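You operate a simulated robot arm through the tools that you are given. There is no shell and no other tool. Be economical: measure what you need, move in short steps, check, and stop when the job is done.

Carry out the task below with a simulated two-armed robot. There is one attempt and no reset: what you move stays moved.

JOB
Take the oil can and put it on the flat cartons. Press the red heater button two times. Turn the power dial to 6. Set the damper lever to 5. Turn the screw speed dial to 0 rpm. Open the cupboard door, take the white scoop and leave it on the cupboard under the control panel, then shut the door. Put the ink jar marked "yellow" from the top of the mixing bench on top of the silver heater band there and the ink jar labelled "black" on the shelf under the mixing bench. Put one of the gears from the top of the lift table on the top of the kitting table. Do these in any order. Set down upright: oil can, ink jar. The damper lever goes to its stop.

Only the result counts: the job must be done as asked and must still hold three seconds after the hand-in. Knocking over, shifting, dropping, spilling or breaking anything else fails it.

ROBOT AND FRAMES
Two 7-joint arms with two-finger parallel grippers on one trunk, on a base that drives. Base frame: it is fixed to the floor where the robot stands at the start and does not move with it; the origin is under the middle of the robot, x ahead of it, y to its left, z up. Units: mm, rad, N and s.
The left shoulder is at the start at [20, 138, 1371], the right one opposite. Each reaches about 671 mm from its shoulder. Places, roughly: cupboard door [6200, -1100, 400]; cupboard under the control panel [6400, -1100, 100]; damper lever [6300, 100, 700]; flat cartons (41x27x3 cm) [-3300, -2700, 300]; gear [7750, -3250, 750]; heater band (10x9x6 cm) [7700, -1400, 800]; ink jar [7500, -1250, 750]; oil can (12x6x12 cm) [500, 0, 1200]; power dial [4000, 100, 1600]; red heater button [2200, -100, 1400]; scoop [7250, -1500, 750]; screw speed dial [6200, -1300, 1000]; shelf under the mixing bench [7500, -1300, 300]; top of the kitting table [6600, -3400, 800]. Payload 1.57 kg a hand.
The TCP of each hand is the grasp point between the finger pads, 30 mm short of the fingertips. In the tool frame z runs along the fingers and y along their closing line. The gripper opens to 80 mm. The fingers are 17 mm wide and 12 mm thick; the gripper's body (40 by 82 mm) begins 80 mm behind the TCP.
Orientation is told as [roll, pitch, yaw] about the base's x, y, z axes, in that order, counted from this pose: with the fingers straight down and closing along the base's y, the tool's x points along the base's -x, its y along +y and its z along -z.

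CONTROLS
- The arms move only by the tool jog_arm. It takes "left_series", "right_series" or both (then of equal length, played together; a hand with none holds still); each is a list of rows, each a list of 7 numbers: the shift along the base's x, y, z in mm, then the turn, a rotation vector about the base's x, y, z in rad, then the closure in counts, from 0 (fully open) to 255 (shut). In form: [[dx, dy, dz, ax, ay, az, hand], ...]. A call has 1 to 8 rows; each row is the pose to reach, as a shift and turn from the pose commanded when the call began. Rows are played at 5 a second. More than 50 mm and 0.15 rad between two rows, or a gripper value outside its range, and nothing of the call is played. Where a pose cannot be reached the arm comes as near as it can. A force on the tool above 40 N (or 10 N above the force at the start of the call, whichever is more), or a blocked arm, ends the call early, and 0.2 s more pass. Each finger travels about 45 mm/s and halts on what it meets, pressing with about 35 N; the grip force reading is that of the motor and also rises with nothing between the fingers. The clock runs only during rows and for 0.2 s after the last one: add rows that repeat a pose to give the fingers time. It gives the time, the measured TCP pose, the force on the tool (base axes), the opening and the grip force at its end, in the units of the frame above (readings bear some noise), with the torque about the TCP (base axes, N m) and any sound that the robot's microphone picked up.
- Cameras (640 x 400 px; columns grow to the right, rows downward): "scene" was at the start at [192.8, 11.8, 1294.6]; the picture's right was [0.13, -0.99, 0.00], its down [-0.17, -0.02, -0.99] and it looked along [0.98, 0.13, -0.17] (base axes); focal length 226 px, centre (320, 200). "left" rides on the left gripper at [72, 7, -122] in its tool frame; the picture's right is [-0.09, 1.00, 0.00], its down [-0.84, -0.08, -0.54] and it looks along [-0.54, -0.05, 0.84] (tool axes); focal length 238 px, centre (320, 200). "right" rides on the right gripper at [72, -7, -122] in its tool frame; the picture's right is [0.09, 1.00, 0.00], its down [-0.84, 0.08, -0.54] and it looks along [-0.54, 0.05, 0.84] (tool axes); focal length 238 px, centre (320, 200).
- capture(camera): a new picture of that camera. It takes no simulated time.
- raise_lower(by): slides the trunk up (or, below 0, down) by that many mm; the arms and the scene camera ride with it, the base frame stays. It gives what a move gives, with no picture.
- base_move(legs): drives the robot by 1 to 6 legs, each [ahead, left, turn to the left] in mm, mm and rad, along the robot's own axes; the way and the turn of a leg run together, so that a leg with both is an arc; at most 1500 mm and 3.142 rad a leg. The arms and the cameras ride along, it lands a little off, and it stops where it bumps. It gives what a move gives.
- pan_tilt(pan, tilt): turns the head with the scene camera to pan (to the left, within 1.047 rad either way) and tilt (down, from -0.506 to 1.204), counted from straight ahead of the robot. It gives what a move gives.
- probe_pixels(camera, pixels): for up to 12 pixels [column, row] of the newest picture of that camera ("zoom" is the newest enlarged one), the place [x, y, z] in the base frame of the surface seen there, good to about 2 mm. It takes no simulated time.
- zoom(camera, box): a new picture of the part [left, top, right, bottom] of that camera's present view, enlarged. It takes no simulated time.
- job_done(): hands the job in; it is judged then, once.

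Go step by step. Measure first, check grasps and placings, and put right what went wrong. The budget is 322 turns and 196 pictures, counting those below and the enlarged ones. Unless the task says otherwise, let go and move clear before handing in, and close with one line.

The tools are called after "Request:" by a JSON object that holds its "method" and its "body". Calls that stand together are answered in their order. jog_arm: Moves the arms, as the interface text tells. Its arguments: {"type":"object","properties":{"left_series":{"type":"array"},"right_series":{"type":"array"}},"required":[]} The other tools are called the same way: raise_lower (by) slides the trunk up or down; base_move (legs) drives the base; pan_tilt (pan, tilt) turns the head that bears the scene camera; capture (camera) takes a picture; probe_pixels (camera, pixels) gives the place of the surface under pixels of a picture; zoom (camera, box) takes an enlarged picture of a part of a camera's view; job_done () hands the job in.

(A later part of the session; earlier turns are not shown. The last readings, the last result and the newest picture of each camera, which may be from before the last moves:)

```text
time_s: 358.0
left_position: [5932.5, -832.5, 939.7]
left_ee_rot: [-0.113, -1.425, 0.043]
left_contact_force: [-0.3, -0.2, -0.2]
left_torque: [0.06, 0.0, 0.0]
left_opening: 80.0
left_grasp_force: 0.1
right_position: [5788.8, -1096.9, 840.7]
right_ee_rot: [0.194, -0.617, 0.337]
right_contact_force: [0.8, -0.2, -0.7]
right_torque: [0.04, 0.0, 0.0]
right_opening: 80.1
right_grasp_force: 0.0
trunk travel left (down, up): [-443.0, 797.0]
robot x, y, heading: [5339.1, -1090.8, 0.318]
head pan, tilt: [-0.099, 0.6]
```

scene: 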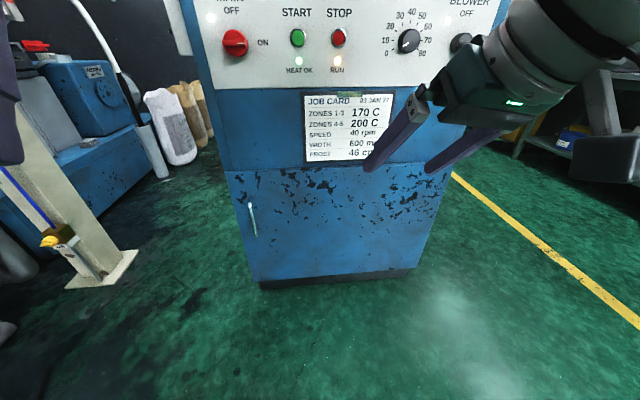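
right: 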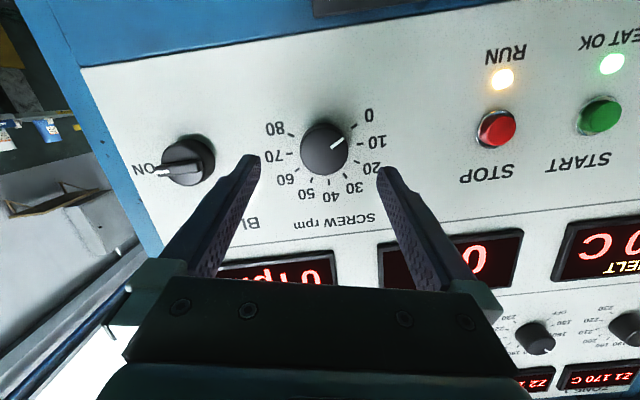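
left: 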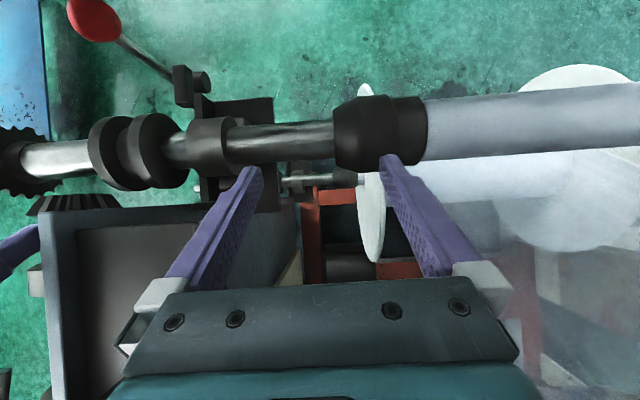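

Left hand points forward at (5932,−832). Lower the trunk to handle height.

Request:
{"method": "raise_lower", "body": {"by": -400}}

Request:
{"method": "raise_lower", "body": {"by": -40}}

Request:
{"method": "base_move", "body": {"legs": [[111, -42, 0]]}}

Request:
{"method": "capture", "body": {"camera": "left"}}

```text
time_s: 361.9
left_position: [5931.6, -832.6, 538.4]
left_ee_rot: [-0.117, -1.425, 0.046]
left_contact_force: [0.2, 0.4, -0.5]
left_torque: [-0.01, 0.02, -0.03]
left_opening: 79.9
left_grasp_force: 0.1
right_position: [5788.5, -1097.3, 441.1]
right_ee_rot: [0.192, -0.617, 0.341]
right_contact_force: [0.3, 0.3, 0.6]
right_torque: [0.01, -0.02, 0.02]
right_opening: 80.1
right_grasp_force: 0.0
trunk travel left (down, up): [-43.0, 1197.0]
robot x, y, heading: [5340.6, -1093.2, 0.321]
head pan, tilt: [-0.099, 0.6]
```

```text
time_s: 362.7
left_position: [5933.1, -832.5, 497.2]
left_ee_rot: [-0.116, -1.425, 0.046]
left_contact_force: [1.1, 0.0, 0.3]
left_torque: [0.0, -0.02, 0.0]
left_opening: 79.8
left_grasp_force: 0.1
right_position: [5789.1, -1098.2, 401.7]
right_ee_rot: [0.191, -0.615, 0.341]
right_contact_force: [-0.3, -0.1, 0.3]
right_torque: [0.0, 0.02, 0.03]
right_opening: 80.2
right_grasp_force: 0.0
trunk travel left (down, up): [-3.0, 1237.0]
robot x, y, heading: [5340.9, -1094.2, 0.319]
head pan, tilt: [-0.099, 0.6]
```

```text
time_s: 363.9
left_position: [6047.4, -839.9, 498.4]
left_ee_rot: [-0.114, -1.421, 0.042]
left_contact_force: [-0.9, -0.1, 0.2]
left_torque: [0.0, 0.0, 0.02]
left_opening: 80.0
left_grasp_force: 0.1
right_position: [5903.7, -1104.2, 399.5]
right_ee_rot: [0.193, -0.615, 0.339]
right_contact_force: [-0.2, -1.2, -0.1]
right_torque: [-0.01, 0.0, 0.02]
right_opening: 79.9
right_grasp_force: 0.0
trunk travel left (down, up): [-3.0, 1237.0]
robot x, y, heading: [5456.8, -1097.8, 0.315]
head pan, tilt: [-0.099, 0.6]
```

```text
89 pictures are left
```

left: 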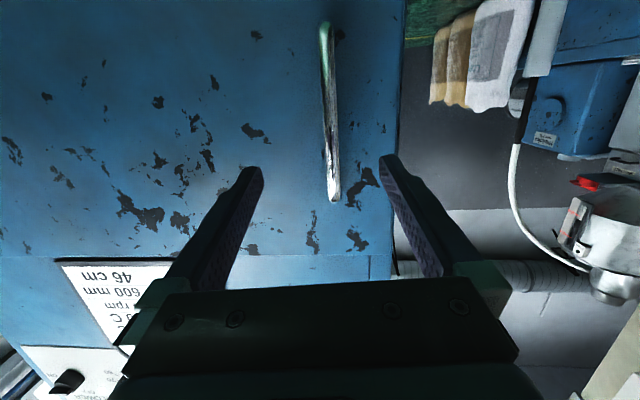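

The handle is centred between the fingers. Lower 25 mm, move the base 65 mm in, and close.

Request:
{"method": "jog_arm", "body": {"left_series": [[0, 0, -12, 0, 0, 0, 0], [0, 0, -25, 0, 0, 0, 0], [0, 0, -25, 0, 0, 0, 0]]}}

Request:
{"method": "base_move", "body": {"legs": [[64, -21, 0]]}}

Request:
{"method": "jog_arm", "body": {"left_series": [[0, 0, 0, 0, 0, 0, 150], [0, 0, 0, 0, 0, 0, 255], [0, 0, 0, 0, 0, 0, 255], [0, 0, 0, 0, 0, 0, 255], [0, 0, 0, 0, 0, 0, 255], [0, 0, 0, 0, 0, 0, 255], [0, 0, 0, 0, 0, 0, 255]]}}

```text
time_s: 364.7
left_position: [6050.5, -839.9, 475.0]
left_ee_rot: [-0.119, -1.424, 0.044]
left_contact_force: [0.6, 0.7, -1.3]
left_torque: [0.01, 0.01, -0.02]
left_opening: 79.9
left_grasp_force: 0.2
right_position: [5906.9, -1105.3, 401.1]
right_ee_rot: [0.191, -0.617, 0.339]
right_contact_force: [0.8, 0.2, -0.2]
right_torque: [0.02, 0.0, 0.01]
right_opening: 80.0
right_grasp_force: 0.0
trunk travel left (down, up): [-3.0, 1237.0]
robot x, y, heading: [5456.8, -1100.2, 0.317]
head pan, tilt: [-0.099, 0.6]
```

```text
time_s: 365.7
left_position: [6113.6, -840.4, 474.1]
left_ee_rot: [-0.115, -1.421, 0.045]
left_contact_force: [-0.1, 0.2, 0.2]
left_torque: [0.02, -0.01, -0.03]
left_opening: 80.0
left_grasp_force: 0.0
right_position: [5969.4, -1105.8, 401.4]
right_ee_rot: [0.194, -0.615, 0.341]
right_contact_force: [0.1, -0.6, -0.6]
right_torque: [0.0, 0.02, 0.02]
right_opening: 79.8
right_grasp_force: 0.0
trunk travel left (down, up): [-3.0, 1237.0]
robot x, y, heading: [5522.4, -1098.0, 0.316]
head pan, tilt: [-0.099, 0.6]
```

```text
time_s: 367.3
left_position: [6114.0, -833.9, 473.4]
left_ee_rot: [-0.087, -1.42, 0.018]
left_contact_force: [-0.9, 10.2, -3.1]
left_torque: [0.51, -0.29, 0.13]
left_opening: 14.1
left_grasp_force: 30.5
right_position: [5969.6, -1100.2, 401.1]
right_ee_rot: [0.194, -0.617, 0.338]
right_contact_force: [-0.8, 1.0, -0.4]
right_torque: [0.01, 0.0, 0.01]
right_opening: 79.8
right_grasp_force: 0.1
trunk travel left (down, up): [-3.0, 1237.0]
robot x, y, heading: [5519.3, -1103.0, 0.319]
head pan, tilt: [-0.099, 0.6]
```

Gripped (14 mm bar). Pull gently along the arc, first ~60 mm.

Request:
{"method": "base_move", "body": {"legs": [[-58, 12, 0]]}}

```text
time_s: 368.3
left_position: [6060.0, -840.1, 475.1]
left_ee_rot: [-0.091, -1.42, 0.018]
left_contact_force: [0.8, 11.6, -2.7]
left_torque: [0.57, 0.75, 0.21]
left_opening: 14.0
left_grasp_force: 30.2
right_position: [5917.6, -1107.1, 401.7]
right_ee_rot: [0.196, -0.622, 0.341]
right_contact_force: [0.8, -0.4, 0.4]
right_torque: [0.03, 0.0, 0.02]
right_opening: 80.0
right_grasp_force: 0.0
trunk travel left (down, up): [-3.0, 1237.0]
robot x, y, heading: [5463.8, -1109.2, 0.317]
head pan, tilt: [-0.099, 0.6]
```

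Door moves freely. Continue along the arc.

Request:
{"method": "base_move", "body": {"legs": [[-118, 5, 0]]}}

Request:
{"method": "base_move", "body": {"legs": [[-117, -18, 0]]}}

```text
time_s: 369.5
left_position: [5944.2, -869.8, 474.0]
left_ee_rot: [-0.078, -1.417, 0.011]
left_contact_force: [-4.1, 12.6, 11.5]
left_torque: [0.51, 0.37, 0.2]
left_opening: 13.7
left_grasp_force: 30.3
right_position: [5802.5, -1136.3, 402.0]
right_ee_rot: [0.197, -0.619, 0.337]
right_contact_force: [0.6, 0.0, 0.4]
right_torque: [-0.01, -0.01, 0.03]
right_opening: 80.0
right_grasp_force: 0.0
trunk travel left (down, up): [-3.0, 1237.0]
robot x, y, heading: [5349.2, -1139.1, 0.321]
head pan, tilt: [-0.099, 0.6]
```

```text
time_s: 370.7
left_position: [5837.1, -917.4, 473.7]
left_ee_rot: [-0.058, -1.413, -0.009]
left_contact_force: [-10.7, 20.8, 12.2]
left_torque: [0.4, 0.31, 0.22]
left_opening: 13.7
left_grasp_force: 30.3
right_position: [5695.4, -1184.7, 400.5]
right_ee_rot: [0.202, -0.618, 0.336]
right_contact_force: [-0.4, 0.8, 0.7]
right_torque: [-0.01, 0.01, 0.03]
right_opening: 80.3
right_grasp_force: 0.1
trunk travel left (down, up): [-3.0, 1237.0]
robot x, y, heading: [5246.1, -1196.8, 0.318]
head pan, tilt: [-0.099, 0.6]
```

The arc fits a hinge at (6162,−1540). I'll continue to about φ=1.0.

Request:
{"method": "base_move", "body": {"legs": [[-120, -18, 0]]}}

Request:
{"method": "base_move", "body": {"legs": [[-126, -60, 0]]}}

Request:
{"method": "base_move", "body": {"legs": [[-112, -84, 0]]}}

```text
time_s: 372.0
left_position: [5736.1, -986.6, 472.0]
left_ee_rot: [-0.12, -1.418, 0.055]
left_contact_force: [12.3, -14.2, 3.2]
left_torque: [0.58, 0.65, 0.0]
left_opening: 13.8
left_grasp_force: 30.2
right_position: [5594.5, -1254.2, 404.4]
right_ee_rot: [0.188, -0.621, 0.346]
right_contact_force: [-0.5, 0.2, -0.3]
right_torque: [-0.03, 0.01, -0.01]
right_opening: 79.8
right_grasp_force: 0.1
trunk travel left (down, up): [-3.0, 1237.0]
robot x, y, heading: [5136.8, -1246.0, 0.318]
head pan, tilt: [-0.099, 0.6]
```

```text
time_s: 373.3
left_position: [5638.1, -1083.5, 472.9]
left_ee_rot: [-0.113, -1.415, 0.041]
left_contact_force: [15.4, -12.2, 2.4]
left_torque: [0.58, 0.46, -0.02]
left_opening: 14.0
left_grasp_force: 30.3
right_position: [5496.1, -1349.8, 404.5]
right_ee_rot: [0.187, -0.623, 0.338]
right_contact_force: [0.9, -0.1, 0.5]
right_torque: [0.0, 0.01, 0.01]
right_opening: 79.9
right_grasp_force: 0.1
trunk travel left (down, up): [-3.0, 1237.0]
robot x, y, heading: [5039.9, -1341.7, 0.31]
head pan, tilt: [-0.099, 0.6]
```

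```text
time_s: 374.6
left_position: [5560.5, -1193.4, 472.1]
left_ee_rot: [-0.104, -1.415, 0.031]
left_contact_force: [21.4, -10.4, 0.5]
left_torque: [0.52, 0.25, -0.11]
left_opening: 13.8
left_grasp_force: 30.3
right_position: [5419.7, -1458.2, 404.6]
right_ee_rot: [0.189, -0.625, 0.34]
right_contact_force: [0.1, -0.5, -0.3]
right_torque: [-0.02, 0.02, -0.03]
right_opening: 79.9
right_grasp_force: 0.0
trunk travel left (down, up): [-3.0, 1237.0]
robot x, y, heading: [4957.0, -1450.5, 0.313]
head pan, tilt: [-0.099, 0.6]
```

Request:
{"method": "base_move", "body": {"legs": [[-98, -105, 0]]}}

Request:
{"method": "base_move", "body": {"legs": [[-71, -120, 0]]}}

```text
time_s: 376.0
left_position: [5498.0, -1318.1, 472.7]
left_ee_rot: [-0.088, -1.413, 0.011]
left_contact_force: [20.5, -4.4, 0.8]
left_torque: [0.55, 0.28, -0.08]
left_opening: 13.8
left_grasp_force: 30.1
right_position: [5356.1, -1584.8, 405.0]
right_ee_rot: [0.192, -0.624, 0.335]
right_contact_force: [-0.7, -0.5, 0.1]
right_torque: [-0.03, 0.01, 0.01]
right_opening: 79.9
right_grasp_force: 0.0
trunk travel left (down, up): [-3.0, 1237.0]
robot x, y, heading: [4896.3, -1577.6, 0.309]
head pan, tilt: [-0.099, 0.6]
```

```text
time_s: 377.3
left_position: [5459.0, -1449.6, 470.5]
left_ee_rot: [-0.081, -1.409, 0.007]
left_contact_force: [1.0, -0.5, 0.8]
left_torque: [-0.03, 0.04, -0.02]
left_opening: 0.3
left_grasp_force: 21.1
right_position: [5316.6, -1714.8, 403.0]
right_ee_rot: [0.194, -0.621, 0.334]
right_contact_force: [0.9, -0.3, -0.6]
right_torque: [0.01, 0.0, 0.04]
right_opening: 79.9
right_grasp_force: 0.1
trunk travel left (down, up): [-3.0, 1237.0]
robot x, y, heading: [4863.6, -1714.4, 0.306]
head pan, tilt: [-0.099, 0.6]
```

The fingers slipped off the bar near the end. Let me see how far open the door is.

Request:
{"method": "pan_tilt", "body": {"pan": 0.1, "tilt": 0.15}}

Request:
{"method": "capture", "body": {"camera": "scene"}}

```text
time_s: 378.2
left_position: [5455.3, -1451.9, 467.3]
left_ee_rot: [-0.089, -1.407, 0.016]
left_contact_force: [-0.3, -0.2, 0.1]
left_torque: [-0.05, 0.01, -0.01]
left_opening: 0.1
left_grasp_force: 21.2
right_position: [5312.5, -1718.0, 402.9]
right_ee_rot: [0.193, -0.619, 0.334]
right_contact_force: [0.0, -1.1, 0.3]
right_torque: [0.03, -0.04, 0.0]
right_opening: 80.3
right_grasp_force: 0.1
trunk travel left (down, up): [-3.0, 1237.0]
robot x, y, heading: [4864.9, -1711.4, 0.31]
head pan, tilt: [0.099, 0.15]
```

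```text
88 pictures are left
```

scene: 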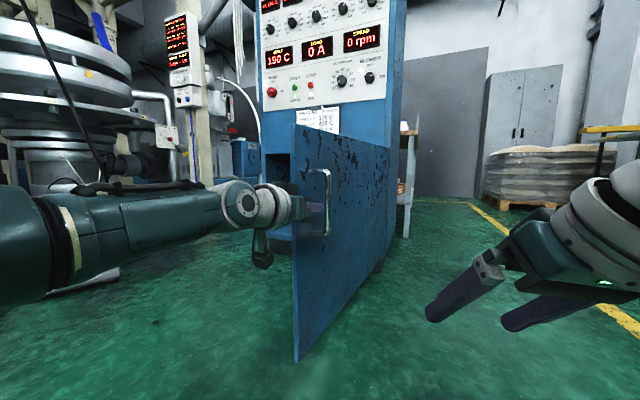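

Request:
{"method": "probe_pixels", "body": {"camera": "scene", "pixels": [[297, 300], [329, 205], [360, 200], [315, 215], [385, 200], [297, 145], [280, 165], [388, 260], [410, 200]]}}

```text
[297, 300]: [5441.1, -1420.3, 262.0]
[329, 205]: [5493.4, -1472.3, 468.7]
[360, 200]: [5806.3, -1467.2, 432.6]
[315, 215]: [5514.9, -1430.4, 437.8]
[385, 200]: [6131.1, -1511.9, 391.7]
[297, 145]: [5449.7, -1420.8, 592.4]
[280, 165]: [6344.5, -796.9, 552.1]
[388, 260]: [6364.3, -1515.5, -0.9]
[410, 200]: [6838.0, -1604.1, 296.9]
```

The door stands open at ≈1.44 rad. I'll back the base away, fold the left hand, and raise the trunk before driving to the mixing bench.

Request:
{"method": "base_move", "body": {"legs": [[-150, 0, 0]]}}

Request:
{"method": "jog_arm", "body": {"left_series": [[-7, 0, -23, 0, 0.147, 0, 0], [-19, 0, -45, 0, 0.294, 0, 0], [-36, 0, -65, 0, 0.441, 0, 0], [-57, 0, -82, 0, 0.588, 0, 0], [-81, 0, -96, 0, 0.735, 0, 0], [-109, 0, -106, 0, 0.882, 0, 0], [-139, 0, -111, 0, 1.029, 0, 0]]}}

Request:
{"method": "raise_lower", "body": {"by": 400}}

Request:
{"method": "raise_lower", "body": {"by": 200}}

Request:
{"method": "base_move", "body": {"legs": [[0, -300, 0], [0, 0, -0.31]]}}

Request:
{"method": "pan_tilt", "body": {"pan": 0, "tilt": 0.2}}

Request:
{"method": "capture", "body": {"camera": "scene"}}

```text
time_s: 379.6
left_position: [5318.4, -1497.1, 470.8]
left_ee_rot: [-0.085, -1.409, 0.007]
left_contact_force: [0.8, 0.0, 0.7]
left_torque: [-0.03, 0.01, 0.01]
left_opening: 0.2
left_grasp_force: 22.1
right_position: [5174.5, -1763.5, 403.8]
right_ee_rot: [0.196, -0.621, 0.327]
right_contact_force: [1.0, 0.2, -0.6]
right_torque: [-0.01, 0.02, 0.02]
right_opening: 79.8
right_grasp_force: 0.0
trunk travel left (down, up): [-3.0, 1237.0]
robot x, y, heading: [4724.1, -1759.1, 0.306]
head pan, tilt: [0.099, 0.15]
```

```text
time_s: 381.2
left_position: [5174.4, -1498.7, 357.3]
left_ee_rot: [-0.078, -0.378, 0.002]
left_contact_force: [0.2, -0.3, -0.1]
left_torque: [0.0, -0.02, 0.0]
left_opening: 79.7
left_grasp_force: 0.0
right_position: [5171.1, -1764.4, 403.0]
right_ee_rot: [0.196, -0.619, 0.327]
right_contact_force: [-0.3, 0.8, -0.4]
right_torque: [-0.01, 0.01, -0.02]
right_opening: 80.1
right_grasp_force: 0.1
trunk travel left (down, up): [-3.0, 1237.0]
robot x, y, heading: [4723.1, -1759.8, 0.308]
head pan, tilt: [0.099, 0.15]
```

```text
time_s: 385.0
left_position: [5175.8, -1498.0, 757.3]
left_ee_rot: [-0.079, -0.38, 0.001]
left_contact_force: [0.3, 0.5, 0.6]
left_torque: [-0.01, 0.01, 0.02]
left_opening: 79.9
left_grasp_force: 0.1
right_position: [5171.3, -1763.5, 802.3]
right_ee_rot: [0.196, -0.621, 0.33]
right_contact_force: [0.4, 0.0, 0.0]
right_torque: [0.01, -0.01, 0.01]
right_opening: 80.2
right_grasp_force: 0.1
trunk travel left (down, up): [-403.0, 837.0]
robot x, y, heading: [4721.8, -1757.3, 0.31]
head pan, tilt: [0.099, 0.15]
```

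```text
time_s: 387.2
left_position: [5175.4, -1498.5, 956.9]
left_ee_rot: [-0.08, -0.379, 0.002]
left_contact_force: [0.3, 0.8, 0.1]
left_torque: [-0.01, 0.04, 0.0]
left_opening: 80.0
left_grasp_force: 0.1
right_position: [5170.8, -1763.8, 1000.7]
right_ee_rot: [0.196, -0.619, 0.327]
right_contact_force: [0.0, 0.1, 0.2]
right_torque: [0.02, 0.0, -0.01]
right_opening: 80.0
right_grasp_force: 0.0
trunk travel left (down, up): [-603.0, 637.0]
robot x, y, heading: [4723.7, -1757.3, 0.308]
head pan, tilt: [0.099, 0.15]
```

```text
time_s: 390.1
left_position: [5318.2, -1923.6, 958.0]
left_ee_rot: [-0.078, -0.377, -0.303]
left_contact_force: [0.2, 0.4, -0.7]
left_torque: [-0.02, 0.02, 0.02]
left_opening: 79.9
left_grasp_force: 0.1
right_position: [5234.1, -2175.3, 1002.0]
right_ee_rot: [0.195, -0.619, 0.024]
right_contact_force: [-0.1, -0.2, 0.7]
right_torque: [0.0, -0.02, -0.01]
right_opening: 80.0
right_grasp_force: 0.0
trunk travel left (down, up): [-603.0, 637.0]
robot x, y, heading: [4808.9, -2033.4, -0.003]
head pan, tilt: [0.099, 0.15]
```

```text
time_s: 390.8
left_position: [5318.7, -1923.3, 957.6]
left_ee_rot: [-0.08, -0.38, -0.304]
left_contact_force: [-0.1, 0.4, -0.9]
left_torque: [0.02, 0.0, -0.04]
left_opening: 79.8
left_grasp_force: 0.0
right_position: [5235.0, -2175.3, 1002.2]
right_ee_rot: [0.194, -0.621, 0.024]
right_contact_force: [0.1, 0.0, 1.6]
right_torque: [0.01, 0.02, 0.02]
right_opening: 80.0
right_grasp_force: 0.2
trunk travel left (down, up): [-603.0, 637.0]
robot x, y, heading: [4810.0, -2030.7, -0.0]
head pan, tilt: [0.0, 0.201]
```

```text
87 pictures are left
```

scene: 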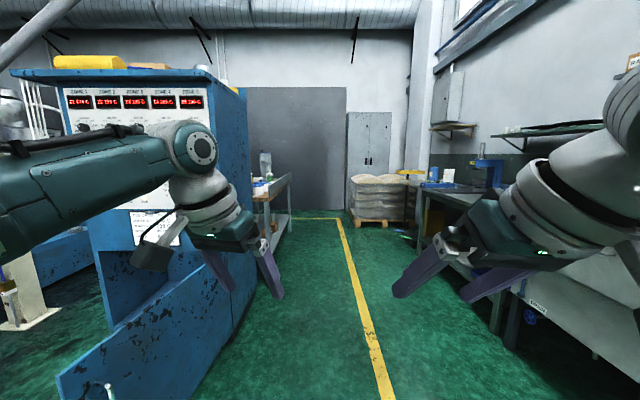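

Request:
{"method": "probe_pixels", "body": {"camera": "scene", "pixels": [[289, 178], [270, 190], [291, 225], [265, 165], [425, 200], [495, 320], [425, 260], [375, 205], [412, 175], [240, 250]]}}

Request:
{"method": "base_move", "body": {"legs": [[1450, 0, 0], [500, 0, 0], [0, 0, 1.1]]}}

Request:
{"method": "pan_tilt", "body": {"pan": 0.0, "tilt": 0.45}}

Request:
{"method": "capture", "body": {"camera": "scene"}}

```text
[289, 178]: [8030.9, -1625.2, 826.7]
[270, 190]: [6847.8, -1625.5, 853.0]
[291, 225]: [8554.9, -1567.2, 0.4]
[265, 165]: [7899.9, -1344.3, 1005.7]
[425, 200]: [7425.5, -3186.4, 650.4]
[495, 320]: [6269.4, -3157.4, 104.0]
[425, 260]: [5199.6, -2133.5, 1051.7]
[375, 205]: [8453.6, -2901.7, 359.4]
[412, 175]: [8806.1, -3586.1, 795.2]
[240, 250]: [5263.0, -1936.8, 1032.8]
```

```text
time_s: 403.5
left_position: [6924.0, -1567.1, 957.4]
left_ee_rot: [-0.079, -0.378, 0.787]
left_contact_force: [0.2, -0.8, -0.4]
left_torque: [0.0, 0.0, 0.0]
left_opening: 80.1
left_grasp_force: 0.1
right_position: [7107.3, -1759.5, 1001.4]
right_ee_rot: [0.196, -0.619, 1.112]
right_contact_force: [0.3, 0.2, 0.2]
right_torque: [-0.02, -0.04, -0.01]
right_opening: 79.9
right_grasp_force: 0.0
trunk travel left (down, up): [-603.0, 637.0]
robot x, y, heading: [6785.8, -2069.9, 1.091]
head pan, tilt: [0.0, 0.201]
```

```text
time_s: 404.2
left_position: [6923.0, -1567.8, 957.7]
left_ee_rot: [-0.079, -0.378, 0.785]
left_contact_force: [-0.3, -0.4, -0.1]
left_torque: [0.02, -0.03, -0.01]
left_opening: 79.8
left_grasp_force: 0.0
right_position: [7108.4, -1758.0, 1001.8]
right_ee_rot: [0.195, -0.619, 1.114]
right_contact_force: [-0.2, 0.1, -0.2]
right_torque: [-0.02, 0.0, -0.05]
right_opening: 79.6
right_grasp_force: 0.0
trunk travel left (down, up): [-603.0, 637.0]
robot x, y, heading: [6784.0, -2066.5, 1.086]
head pan, tilt: [0.0, 0.45]
```

```text
86 pictures are left
```

scene: 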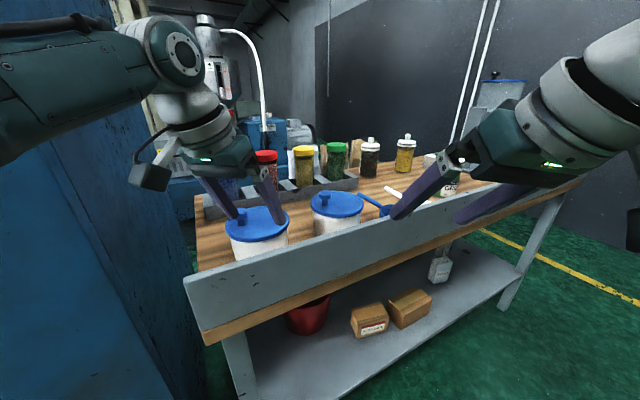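

Request:
{"method": "base_move", "body": {"legs": [[-60, 0, 0.485]]}}

Request:
{"method": "base_move", "body": {"legs": [[0, -560, 0]]}}

Request:
{"method": "raise_lower", "body": {"by": 150}}

Request:
{"method": "pan_tilt", "body": {"pan": 0.0, "tilt": 0.5}}

Request:
{"method": "capture", "body": {"camera": "scene"}}

```text
time_s: 406.0
left_position: [6659.5, -1618.8, 956.9]
left_ee_rot: [-0.078, -0.378, 1.272]
left_contact_force: [0.4, -0.4, 0.2]
left_torque: [-0.01, 0.01, 0.0]
left_opening: 79.9
left_grasp_force: 0.0
right_position: [6910.7, -1701.5, 1003.5]
right_ee_rot: [0.197, -0.619, 1.596]
right_contact_force: [-0.6, 1.5, -0.7]
right_torque: [0.01, 0.02, 0.0]
right_opening: 80.1
right_grasp_force: 0.0
trunk travel left (down, up): [-603.0, 637.0]
robot x, y, heading: [6774.5, -2131.2, 1.57]
head pan, tilt: [0.0, 0.45]
```

```text
time_s: 409.3
left_position: [7228.9, -1613.8, 957.8]
left_ee_rot: [-0.079, -0.38, 1.287]
left_contact_force: [-0.1, 1.0, -0.7]
left_torque: [0.03, 0.02, -0.02]
left_opening: 80.0
left_grasp_force: 0.1
right_position: [7480.9, -1693.5, 1001.7]
right_ee_rot: [0.194, -0.62, 1.615]
right_contact_force: [-0.9, -0.3, 0.8]
right_torque: [0.01, -0.04, 0.03]
right_opening: 80.0
right_grasp_force: 0.1
trunk travel left (down, up): [-603.0, 637.0]
robot x, y, heading: [7347.8, -2124.2, 1.59]
head pan, tilt: [0.0, 0.45]
```

```text
time_s: 411.1
left_position: [7228.5, -1614.4, 1107.8]
left_ee_rot: [-0.079, -0.378, 1.288]
left_contact_force: [0.7, 0.0, 0.2]
left_torque: [0.01, 0.0, 0.02]
left_opening: 80.0
left_grasp_force: 0.1
right_position: [7481.7, -1692.1, 1152.2]
right_ee_rot: [0.196, -0.619, 1.612]
right_contact_force: [0.5, 0.2, 0.5]
right_torque: [-0.05, 0.01, -0.01]
right_opening: 80.0
right_grasp_force: 0.1
trunk travel left (down, up): [-753.0, 487.0]
robot x, y, heading: [7344.1, -2123.7, 1.595]
head pan, tilt: [0.0, 0.45]
```

```text
time_s: 411.7
left_position: [7228.3, -1613.5, 1107.6]
left_ee_rot: [-0.079, -0.378, 1.288]
left_contact_force: [1.0, 0.3, 0.5]
left_torque: [-0.02, 0.01, 0.02]
left_opening: 80.2
left_grasp_force: 0.1
right_position: [7482.0, -1694.4, 1152.1]
right_ee_rot: [0.196, -0.62, 1.613]
right_contact_force: [0.5, -0.7, 0.9]
right_torque: [0.0, -0.01, -0.04]
right_opening: 79.9
right_grasp_force: 0.0
trunk travel left (down, up): [-753.0, 487.0]
robot x, y, heading: [7347.5, -2124.3, 1.59]
head pan, tilt: [0.0, 0.499]
```

```text
85 pictures are left
```

scene: 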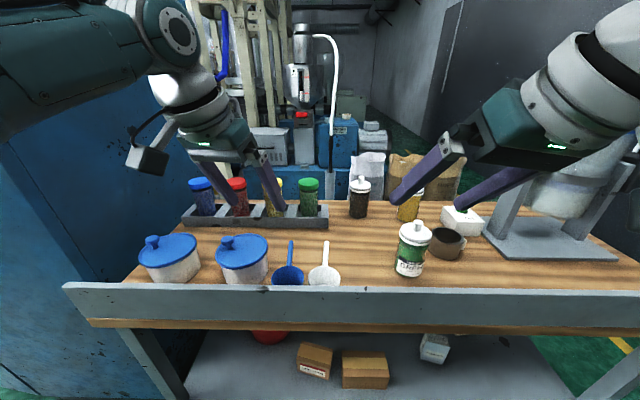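

Request:
{"method": "zoom", "body": {"camera": "scene", "box": [330, 160, 490, 290]}}

Request:
{"method": "zoom", "body": {"camera": "scene", "box": [170, 160, 350, 300]}}

```text
3.08 times, centred on (410, 225) of scene
```

zoom: 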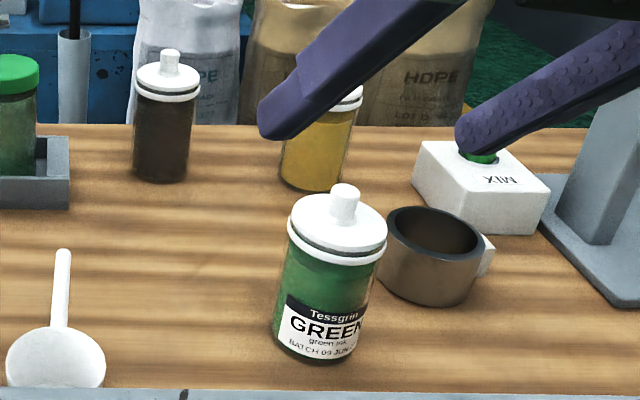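

```text
2.86 times, centred on (260, 230) of scene
```

zoom: 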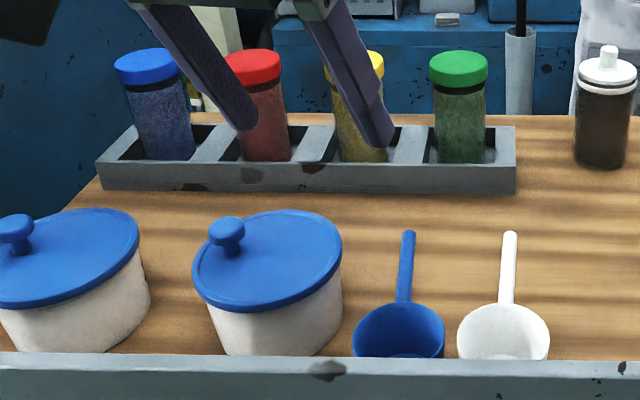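

Request:
{"method": "probe_pixels", "body": {"camera": "scene", "pixels": [[359, 178], [359, 205], [349, 200], [369, 200], [412, 215], [400, 213], [447, 232], [432, 245], [463, 245], [447, 258], [460, 218], [412, 230]]}}

Request:
{"method": "probe_pixels", "body": {"camera": "scene", "pixels": [[325, 245], [325, 265], [324, 280], [310, 275], [340, 276], [290, 250], [330, 290], [300, 230], [411, 225], [400, 262], [428, 262], [480, 215]]}}

```text
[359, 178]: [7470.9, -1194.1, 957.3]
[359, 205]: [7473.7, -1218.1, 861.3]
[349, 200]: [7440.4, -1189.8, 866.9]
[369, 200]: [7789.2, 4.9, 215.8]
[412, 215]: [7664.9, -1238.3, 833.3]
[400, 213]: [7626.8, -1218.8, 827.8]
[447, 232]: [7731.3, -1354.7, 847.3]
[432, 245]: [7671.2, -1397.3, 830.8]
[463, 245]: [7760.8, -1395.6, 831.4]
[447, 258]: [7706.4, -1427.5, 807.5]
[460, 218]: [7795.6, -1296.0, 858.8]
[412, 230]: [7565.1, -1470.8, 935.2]
```

```text
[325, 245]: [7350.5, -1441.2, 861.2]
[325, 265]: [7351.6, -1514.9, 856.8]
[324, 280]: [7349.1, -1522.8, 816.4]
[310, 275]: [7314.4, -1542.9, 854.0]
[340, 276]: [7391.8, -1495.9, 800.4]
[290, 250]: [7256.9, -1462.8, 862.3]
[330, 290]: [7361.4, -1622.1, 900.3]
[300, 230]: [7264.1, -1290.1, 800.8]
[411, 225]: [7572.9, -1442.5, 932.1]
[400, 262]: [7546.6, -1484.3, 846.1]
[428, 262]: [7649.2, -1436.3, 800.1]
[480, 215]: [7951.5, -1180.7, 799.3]
```

I have a clear overview: white scoop at (7350,−1530), jars with white knob lids at ≈(7472,−1190) dark, ≈(7650,−1205) yellow, and a GREEN-labelled one in front; heater band ring ≈(7712,−1385), bench top z 800. I'll swing the left arm out of the way, so the right arm can work low over the bench.

Request:
{"method": "jog_arm", "body": {"left_series": [[-46, -7, 0, 0, 0, 0.095, 0], [-91, -17, 0, 0, 0, 0.19, 0], [-134, -32, 0, 0, 0, 0.285, 0], [-175, -51, 0, 0, 0, 0.38, 0], [-213, -73, 0, 0, 0, 0.475, 0], [-249, -99, 0, 0, 0, 0.57, 0], [-282, -127, 0, 0, 0, 0.665, 0], [-311, -158, 0, 0, 0, 0.76, 0]]}}

Request:
{"method": "jog_arm", "body": {"left_series": [[-28, -39, 0, 0, 0, 0.108, 0], [-52, -80, 0, 0, 0, 0.216, 0], [-71, -124, 0, 0, 0, 0.324, 0], [-84, -168, 0, 0, 0, 0.432, 0]]}}

```text
time_s: 413.5
left_position: [6911.7, -1775.3, 1107.7]
left_ee_rot: [-0.078, -0.379, 2.049]
left_contact_force: [0.2, 0.4, -0.3]
left_torque: [-0.02, -0.04, 0.0]
left_opening: 80.1
left_grasp_force: 0.0
right_position: [7481.2, -1692.9, 1151.8]
right_ee_rot: [0.196, -0.619, 1.615]
right_contact_force: [0.0, 0.7, -0.3]
right_torque: [0.0, 0.0, 0.01]
right_opening: 80.0
right_grasp_force: 0.1
trunk travel left (down, up): [-753.0, 487.0]
robot x, y, heading: [7345.7, -2119.6, 1.591]
head pan, tilt: [0.0, 0.499]
```

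```text
time_s: 414.5
left_position: [6830.0, -1939.2, 1109.4]
left_ee_rot: [-0.078, -0.379, 2.479]
left_contact_force: [-0.4, -0.2, 0.1]
left_torque: [0.02, 0.01, -0.01]
left_opening: 79.9
left_grasp_force: 0.0
right_position: [7481.3, -1693.8, 1152.7]
right_ee_rot: [0.195, -0.618, 1.615]
right_contact_force: [-0.1, -0.2, 0.2]
right_torque: [0.03, 0.01, 0.02]
right_opening: 79.9
right_grasp_force: 0.0
trunk travel left (down, up): [-753.0, 487.0]
robot x, y, heading: [7345.9, -2123.6, 1.585]
head pan, tilt: [0.0, 0.499]
```

Now move closer: base to about (7510,−1828), with the right hand high.

Request:
{"method": "base_move", "body": {"legs": [[295, -160, -0.015]]}}

Request:
{"method": "capture", "body": {"camera": "right"}}

```text
time_s: 416.7
left_position: [6993.7, -1639.0, 1108.7]
left_ee_rot: [-0.08, -0.377, 2.461]
left_contact_force: [-0.1, 0.1, 0.4]
left_torque: [-0.03, 0.02, 0.01]
left_opening: 79.9
left_grasp_force: 0.0
right_position: [7647.2, -1403.7, 1151.5]
right_ee_rot: [0.195, -0.62, 1.597]
right_contact_force: [-0.4, -0.7, 0.5]
right_torque: [-0.01, 0.02, 0.0]
right_opening: 80.1
right_grasp_force: 0.0
trunk travel left (down, up): [-753.0, 487.0]
robot x, y, heading: [7507.1, -1829.2, 1.576]
head pan, tilt: [0.0, 0.499]
```

```text
82 pictures are left
```

right: 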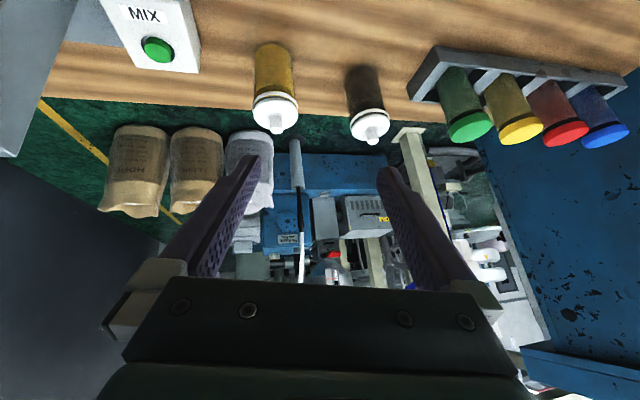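

Request:
{"method": "probe_pixels", "body": {"camera": "right", "pixels": [[276, 118], [276, 100], [274, 70], [258, 75], [291, 75], [372, 130], [366, 95], [350, 95], [382, 95], [370, 115]]}}

Request:
{"method": "zoom", "body": {"camera": "right", "box": [230, 20, 420, 150]}}

```text
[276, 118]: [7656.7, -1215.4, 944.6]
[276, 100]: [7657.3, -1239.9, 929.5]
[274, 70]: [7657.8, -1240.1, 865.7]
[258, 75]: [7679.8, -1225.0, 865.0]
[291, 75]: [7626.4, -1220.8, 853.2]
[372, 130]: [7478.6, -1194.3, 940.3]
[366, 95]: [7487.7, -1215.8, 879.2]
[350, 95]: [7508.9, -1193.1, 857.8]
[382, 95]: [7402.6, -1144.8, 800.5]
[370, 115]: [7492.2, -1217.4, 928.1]
```

```text
3.08 times, centred on (325, 85) of right
```

zoom: 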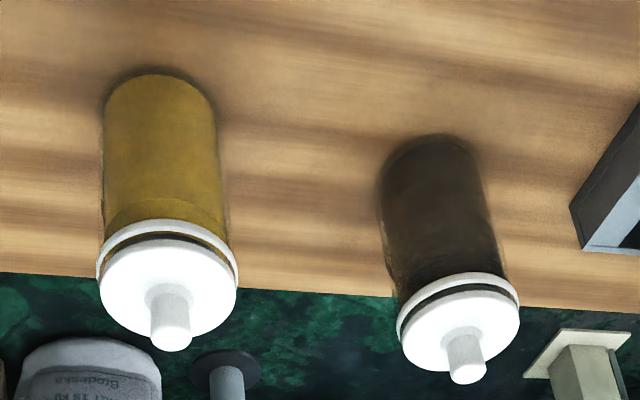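

Yellow jar axis ≈(7655,−1209), radius ≈31; dark jar ≈(7477,−1187). I'll lower the trunk 120 mm, then extend over the yellow jar with the hand levelled.

Request:
{"method": "raise_lower", "body": {"by": -120}}

Request:
{"method": "jog_arm", "body": {"right_series": [[2, 35, 2, 0.08, -0.04, 0, 0], [4, 70, 4, 0.16, -0.08, 0, 0], [6, 105, 6, 0.24, -0.12, 0, 0], [8, 140, 8, 0.32, -0.16, 0, 0], [8, 165, 8, 0.38, -0.195, 0, 0], [8, 165, 8, 0.38, -0.195, 0, 0]]}}

Request:
{"method": "capture", "body": {"camera": "right"}}

```text
time_s: 418.2
left_position: [6993.4, -1638.4, 989.6]
left_ee_rot: [-0.081, -0.379, 2.462]
left_contact_force: [0.6, 0.1, 0.0]
left_torque: [-0.03, -0.01, -0.01]
left_opening: 80.0
left_grasp_force: 0.1
right_position: [7647.5, -1403.4, 1033.1]
right_ee_rot: [0.196, -0.62, 1.597]
right_contact_force: [-0.5, 0.1, 0.4]
right_torque: [0.02, -0.01, -0.01]
right_opening: 79.9
right_grasp_force: 0.1
trunk travel left (down, up): [-633.0, 607.0]
robot x, y, heading: [7509.9, -1827.9, 1.569]
head pan, tilt: [0.0, 0.499]
```

```text
time_s: 419.6
left_position: [6992.6, -1638.4, 988.5]
left_ee_rot: [-0.078, -0.38, 2.462]
left_contact_force: [0.6, -0.5, 0.2]
left_torque: [0.0, 0.0, 0.01]
left_opening: 79.7
left_grasp_force: 0.0
right_position: [7655.0, -1240.0, 1040.3]
right_ee_rot: [-0.167, -0.971, 1.859]
right_contact_force: [0.2, 0.0, -0.6]
right_torque: [0.0, 0.02, 0.02]
right_opening: 80.2
right_grasp_force: 0.0
trunk travel left (down, up): [-633.0, 607.0]
robot x, y, heading: [7504.8, -1829.2, 1.572]
head pan, tilt: [0.0, 0.499]
```

```text
80 pictures are left
```

right: 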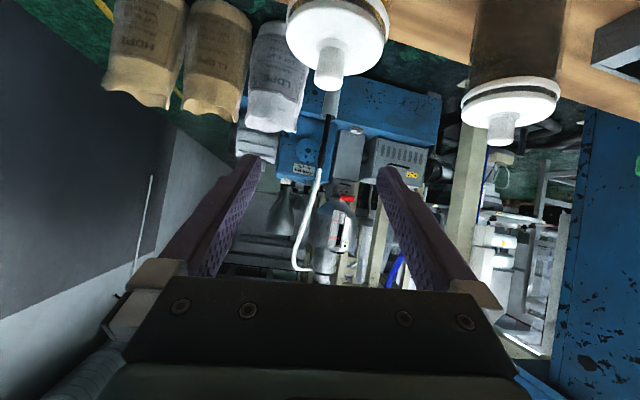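

Positions are good. For clearance over the green jar and the ring I'll use a steeper hand (pitch −0.8) with a lower shoulder; first lift the left hand 150 mm clear of the lip.

Request:
{"method": "jog_arm", "body": {"left_series": [[0, -10, 40, 0, 0, 0, 0], [0, -20, 80, 0, 0, 0, 0], [0, -30, 120, 0, 0, 0, 0], [0, -30, 150, 0, 0, 0, 0]]}}

Request:
{"method": "jog_arm", "body": {"right_series": [[0, 0, 10, -0.09, 0.05, 0, 0], [0, 0, 20, -0.18, 0.09, 0, 0], [0, 0, 20, -0.18, 0.09, 0, 0]]}}

Request:
{"method": "base_move", "body": {"legs": [[28, 0, 0]]}}

```text
time_s: 420.6
left_position: [6995.0, -1669.3, 1139.1]
left_ee_rot: [-0.079, -0.377, 2.461]
left_contact_force: [-0.3, -0.2, 0.5]
left_torque: [0.02, 0.01, 0.01]
left_opening: 80.1
left_grasp_force: 0.1
right_position: [7654.6, -1240.8, 1040.8]
right_ee_rot: [-0.162, -0.968, 1.858]
right_contact_force: [0.7, 0.1, 0.4]
right_torque: [-0.04, 0.03, 0.0]
right_opening: 79.9
right_grasp_force: 0.1
trunk travel left (down, up): [-633.0, 607.0]
robot x, y, heading: [7509.0, -1830.0, 1.574]
head pan, tilt: [0.0, 0.499]
```

```text
time_s: 421.4
left_position: [6994.7, -1669.9, 1139.5]
left_ee_rot: [-0.079, -0.378, 2.461]
left_contact_force: [-0.3, 0.3, 1.0]
left_torque: [0.01, -0.01, 0.04]
left_opening: 80.1
left_grasp_force: 0.0
right_position: [7655.2, -1239.5, 1059.4]
right_ee_rot: [0.036, -0.81, 1.703]
right_contact_force: [0.1, -0.6, 0.2]
right_torque: [0.0, -0.01, 0.02]
right_opening: 79.9
right_grasp_force: 0.0
trunk travel left (down, up): [-633.0, 607.0]
robot x, y, heading: [7505.3, -1831.2, 1.575]
head pan, tilt: [0.0, 0.499]
```

```text
time_s: 422.2
left_position: [6994.2, -1641.0, 1138.7]
left_ee_rot: [-0.079, -0.377, 2.462]
left_contact_force: [-0.9, 0.2, 0.3]
left_torque: [0.01, 0.01, 0.02]
left_opening: 80.0
left_grasp_force: 0.1
right_position: [7656.2, -1211.3, 1060.9]
right_ee_rot: [0.037, -0.812, 1.7]
right_contact_force: [0.5, -0.5, 0.2]
right_torque: [0.03, -0.03, -0.04]
right_opening: 80.3
right_grasp_force: 0.1
trunk travel left (down, up): [-633.0, 607.0]
robot x, y, heading: [7510.3, -1805.6, 1.569]
head pan, tilt: [0.0, 0.499]
```

The hand is centred over the yellow jar. Lowering with the trunk.

Request:
{"method": "raise_lower", "body": {"by": -90}}

Request:
{"method": "capture", "body": {"camera": "right"}}

```text
time_s: 423.5
left_position: [6995.9, -1641.0, 1049.0]
left_ee_rot: [-0.079, -0.379, 2.46]
left_contact_force: [-0.1, 0.1, -0.1]
left_torque: [-0.03, 0.02, -0.01]
left_opening: 80.0
left_grasp_force: 0.0
right_position: [7656.1, -1212.4, 970.5]
right_ee_rot: [0.035, -0.811, 1.7]
right_contact_force: [-0.2, 0.4, 1.4]
right_torque: [-0.04, 0.02, 0.02]
right_opening: 80.0
right_grasp_force: 0.0
trunk travel left (down, up): [-543.0, 697.0]
robot x, y, heading: [7504.2, -1801.0, 1.568]
head pan, tilt: [0.0, 0.499]
```

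```text
79 pictures are left
```

right: 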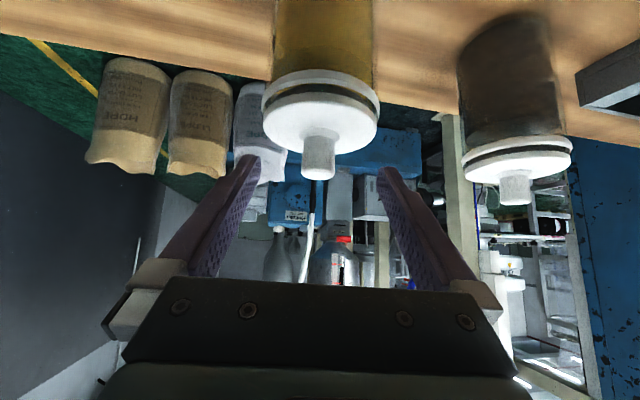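

Centred on the jar (319). Lower 82 mm more, then close.

Request:
{"method": "raise_lower", "body": {"by": -82}}

Request:
{"method": "jog_arm", "body": {"right_series": [[0, 0, 0, 0, 0, 0, 120], [0, 0, 0, 0, 0, 0, 255], [0, 0, 0, 0, 0, 0, 255], [0, 0, 0, 0, 0, 0, 255], [0, 0, 15, 0, 0, 0, 255], [0, 0, 35, 0, 0, 0, 255], [0, 0, 35, 0, 0, 0, 255]]}}

Request:
{"method": "capture", "body": {"camera": "scene"}}

```text
time_s: 424.7
left_position: [6995.3, -1641.1, 966.7]
left_ee_rot: [-0.077, -0.38, 2.459]
left_contact_force: [-0.3, 0.4, -0.1]
left_torque: [0.01, 0.01, -0.02]
left_opening: 80.0
left_grasp_force: 0.1
right_position: [7656.4, -1211.5, 888.7]
right_ee_rot: [0.037, -0.811, 1.7]
right_contact_force: [-0.9, 0.1, 0.0]
right_torque: [0.01, -0.01, 0.0]
right_opening: 80.1
right_grasp_force: 0.0
trunk travel left (down, up): [-461.0, 779.0]
robot x, y, heading: [7506.7, -1801.4, 1.574]
head pan, tilt: [0.0, 0.499]
```

```text
time_s: 426.3
left_position: [6993.6, -1641.2, 966.4]
left_ee_rot: [-0.076, -0.378, 2.461]
left_contact_force: [-0.5, 0.5, 0.7]
left_torque: [-0.02, 0.01, -0.02]
left_opening: 79.9
left_grasp_force: 0.1
right_position: [7655.9, -1211.7, 923.7]
right_ee_rot: [0.036, -0.81, 1.7]
right_contact_force: [-0.2, 0.3, -4.5]
right_torque: [-0.07, -0.02, -0.02]
right_opening: 72.6
right_grasp_force: 35.2
trunk travel left (down, up): [-461.0, 779.0]
robot x, y, heading: [7506.0, -1801.6, 1.571]
head pan, tilt: [0.0, 0.499]
```

```text
78 pictures are left
```

scene: 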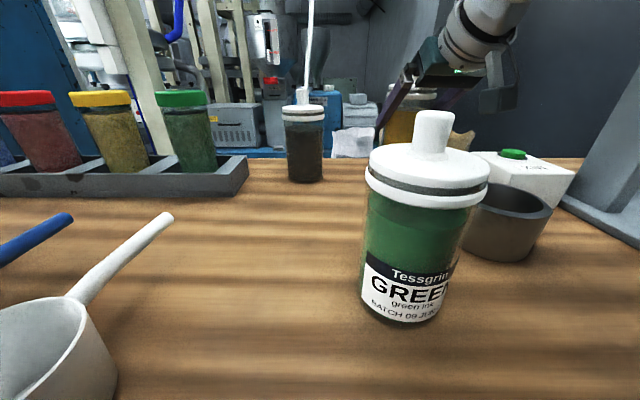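

The jar is held (72.6 mm). Now measure the ring's rim carefully in this view.

Request:
{"method": "zoom", "body": {"camera": "scene", "box": [440, 150, 600, 280]}}

```text
3.08 times, centred on (520, 215) of scene
```

zoom: 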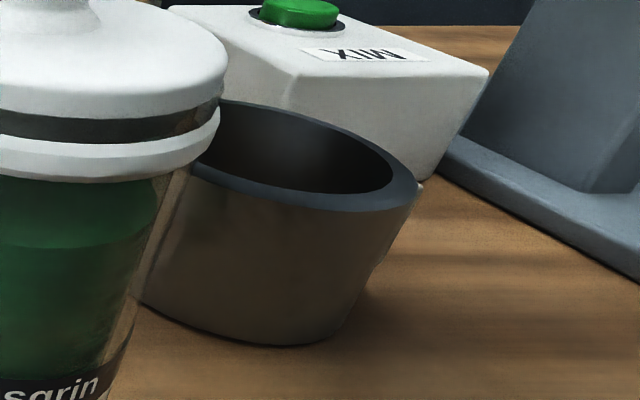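

Request:
{"method": "probe_pixels", "body": {"camera": "zoom", "pixels": [[408, 190], [395, 175], [300, 199], [340, 204], [230, 182], [240, 107], [340, 135], [380, 160], [300, 260], [410, 215], [300, 170]]}}

```text
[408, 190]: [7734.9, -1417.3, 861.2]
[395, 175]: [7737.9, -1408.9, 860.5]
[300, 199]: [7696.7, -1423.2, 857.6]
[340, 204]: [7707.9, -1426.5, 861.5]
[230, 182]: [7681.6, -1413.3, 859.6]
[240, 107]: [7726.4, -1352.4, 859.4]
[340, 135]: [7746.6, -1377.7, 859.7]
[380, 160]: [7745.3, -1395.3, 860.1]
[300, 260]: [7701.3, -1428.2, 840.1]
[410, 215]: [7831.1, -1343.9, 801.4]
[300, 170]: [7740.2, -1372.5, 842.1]
```

Ring: outer radius ≈45, inner ≈35, rim z 860, centre ≈(7712,−1384). I'll set the jar at about (7712,−1406), so its base rests solidly on the rim. Raise by trunk, then carry with the base.

Request:
{"method": "raise_lower", "body": {"by": 75}}

Request:
{"method": "base_move", "body": {"legs": [[-194, -56, 0]]}}

Request:
{"method": "capture", "body": {"camera": "scene"}}

```text
time_s: 427.4
left_position: [6995.0, -1641.8, 1042.2]
left_ee_rot: [-0.076, -0.378, 2.461]
left_contact_force: [-0.1, -0.4, 0.0]
left_torque: [0.0, 0.03, 0.04]
left_opening: 79.9
left_grasp_force: 0.0
right_position: [7655.2, -1212.5, 997.7]
right_ee_rot: [0.037, -0.81, 1.701]
right_contact_force: [0.4, 0.8, -4.3]
right_torque: [-0.01, -0.02, 0.01]
right_opening: 72.5
right_grasp_force: 34.4
trunk travel left (down, up): [-536.0, 704.0]
robot x, y, heading: [7504.8, -1797.2, 1.571]
head pan, tilt: [0.0, 0.499]
```

```text
time_s: 429.0
left_position: [7050.1, -1834.3, 1042.2]
left_ee_rot: [-0.076, -0.38, 2.463]
left_contact_force: [0.5, -0.5, 0.0]
left_torque: [0.0, 0.01, 0.03]
left_opening: 80.3
left_grasp_force: 0.1
right_position: [7709.7, -1403.4, 997.6]
right_ee_rot: [0.036, -0.808, 1.703]
right_contact_force: [0.0, 0.3, -4.4]
right_torque: [0.0, -0.04, 0.04]
right_opening: 72.3
right_grasp_force: 35.2
trunk travel left (down, up): [-536.0, 704.0]
robot x, y, heading: [7562.1, -1993.5, 1.574]
head pan, tilt: [0.0, 0.499]
```

```text
76 pictures are left
```

scene: 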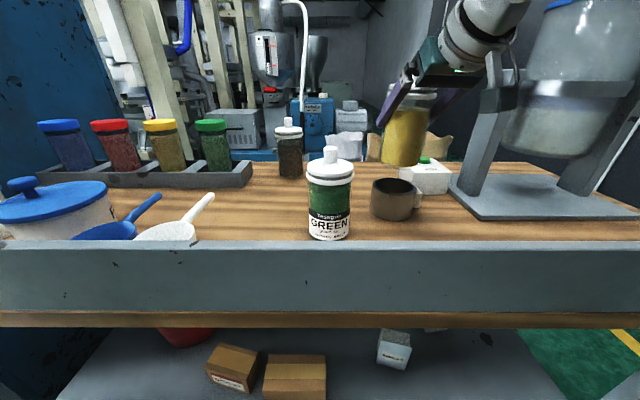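

Carry is good: the jar is above the ring at (7710,−1403). Lower gently to contact.

Request:
{"method": "jog_arm", "body": {"right_series": [[1, -5, -15, 0, 0, 0, 255], [2, -7, -30, 0, 0, 0, 255], [2, -7, -42, 0, 0, 0, 255], [2, -7, -46, 0, 0, 0, 255], [2, -7, -46, 0, 0, 0, 255]]}}

Request:
{"method": "jog_arm", "body": {"right_series": [[0, 0, -3, 0, 0, 0, 255], [0, 0, -5, 0, 0, 0, 255]]}}

```text
time_s: 430.2
left_position: [7050.0, -1834.9, 1041.8]
left_ee_rot: [-0.077, -0.378, 2.462]
left_contact_force: [0.4, -0.3, 0.4]
left_torque: [-0.02, 0.03, -0.01]
left_opening: 80.1
left_grasp_force: 0.2
right_position: [7709.8, -1408.6, 949.8]
right_ee_rot: [0.037, -0.811, 1.704]
right_contact_force: [-0.1, 0.5, -5.6]
right_torque: [-0.03, -0.01, 0.01]
right_opening: 72.2
right_grasp_force: 35.1
trunk travel left (down, up): [-536.0, 704.0]
robot x, y, heading: [7561.4, -1992.2, 1.58]
head pan, tilt: [0.0, 0.499]
```

```text
time_s: 430.8
left_position: [7049.7, -1833.0, 1042.1]
left_ee_rot: [-0.079, -0.378, 2.463]
left_contact_force: [-0.3, -0.5, -0.1]
left_torque: [0.02, -0.01, -0.01]
left_opening: 79.9
left_grasp_force: 0.1
right_position: [7710.9, -1408.9, 948.1]
right_ee_rot: [0.037, -0.814, 1.702]
right_contact_force: [-1.2, -2.4, 3.0]
right_torque: [-0.26, -0.2, -0.07]
right_opening: 72.3
right_grasp_force: 34.8
trunk travel left (down, up): [-536.0, 704.0]
robot x, y, heading: [7562.6, -1993.7, 1.571]
head pan, tilt: [0.0, 0.499]
```

Contact felt (−5.6 → +3 N). Ease, open, and check before withdrawing.

Request:
{"method": "jog_arm", "body": {"right_series": [[0, 0, 2, 0, 0, 0, 255], [0, 0, 2, 0, 0, 0, 200], [0, 0, 2, 0, 0, 0, 0], [0, 0, 2, 0, 0, 0, 0], [0, 0, 2, 0, 0, 0, 0]]}}

Request:
{"method": "zoom", "body": {"camera": "scene", "box": [350, 70, 480, 240]}}

Request:
{"method": "capture", "body": {"camera": "right"}}

```text
time_s: 432.0
left_position: [7051.0, -1833.1, 1042.0]
left_ee_rot: [-0.078, -0.378, 2.464]
left_contact_force: [-0.4, 0.0, -0.3]
left_torque: [-0.01, 0.02, 0.0]
left_opening: 79.8
left_grasp_force: 0.0
right_position: [7710.7, -1409.3, 948.8]
right_ee_rot: [0.036, -0.811, 1.704]
right_contact_force: [-0.3, 0.7, 0.4]
right_torque: [0.0, -0.03, 0.0]
right_opening: 79.9
right_grasp_force: 0.0
trunk travel left (down, up): [-536.0, 704.0]
robot x, y, heading: [7561.7, -1993.7, 1.57]
head pan, tilt: [0.0, 0.499]
```

```text
2.35 times, centred on (415, 155) of scene
```

zoom: 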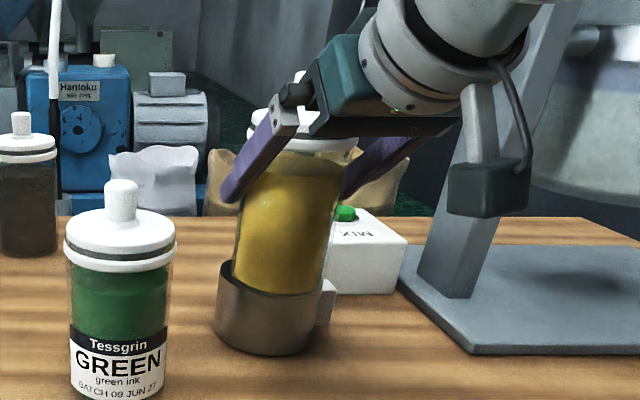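

```text
74 pictures are left
```

right: 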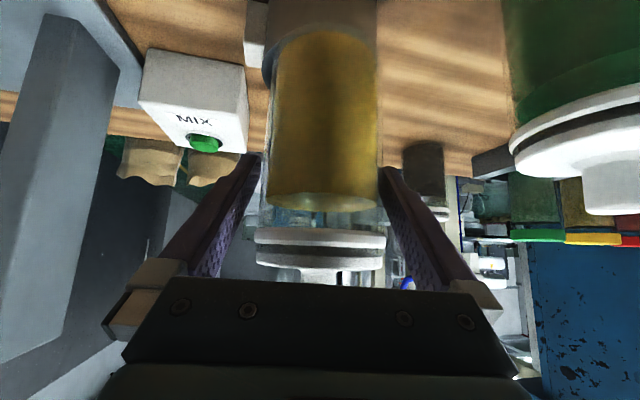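

The jar stands on the ring. Withdraw straight back (−y) with the arm.

Request:
{"method": "jog_arm", "body": {"right_series": [[0, -15, 0, 0, 0, 0, 0], [0, -35, 0, 0, 0, 0, 0], [0, -60, 5, 0, 0, 0, 0], [0, -85, 15, 0, 0, 0, 0]]}}

Request:
{"method": "raise_lower", "body": {"by": 120}}

Request:
{"method": "capture", "body": {"camera": "scene"}}

```text
time_s: 433.0
left_position: [7052.0, -1833.5, 1041.4]
left_ee_rot: [-0.079, -0.379, 2.463]
left_contact_force: [-0.1, -0.2, 0.1]
left_torque: [-0.03, 0.0, 0.02]
left_opening: 80.0
left_grasp_force: 0.1
right_position: [7711.3, -1494.0, 964.2]
right_ee_rot: [0.036, -0.81, 1.703]
right_contact_force: [0.8, 0.0, 0.5]
right_torque: [0.01, -0.01, 0.0]
right_opening: 80.1
right_grasp_force: 0.1
trunk travel left (down, up): [-536.0, 704.0]
robot x, y, heading: [7563.6, -1992.8, 1.572]
head pan, tilt: [0.0, 0.499]
```

```text
time_s: 434.5
left_position: [7050.2, -1833.8, 1161.3]
left_ee_rot: [-0.078, -0.38, 2.464]
left_contact_force: [-1.2, -0.2, -0.3]
left_torque: [0.02, -0.05, 0.04]
left_opening: 80.0
left_grasp_force: 0.0
right_position: [7709.6, -1496.8, 1084.2]
right_ee_rot: [0.037, -0.811, 1.703]
right_contact_force: [0.4, -0.3, -0.8]
right_torque: [-0.01, 0.02, -0.02]
right_opening: 80.1
right_grasp_force: 0.0
trunk travel left (down, up): [-656.0, 584.0]
robot x, y, heading: [7562.2, -1994.3, 1.58]
head pan, tilt: [0.0, 0.499]
```

```text
73 pictures are left
```

scene: 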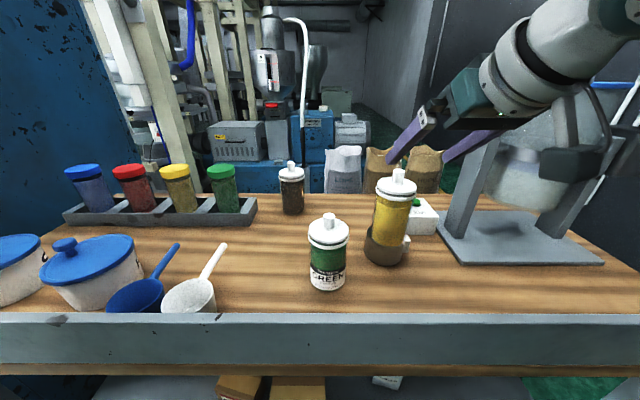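

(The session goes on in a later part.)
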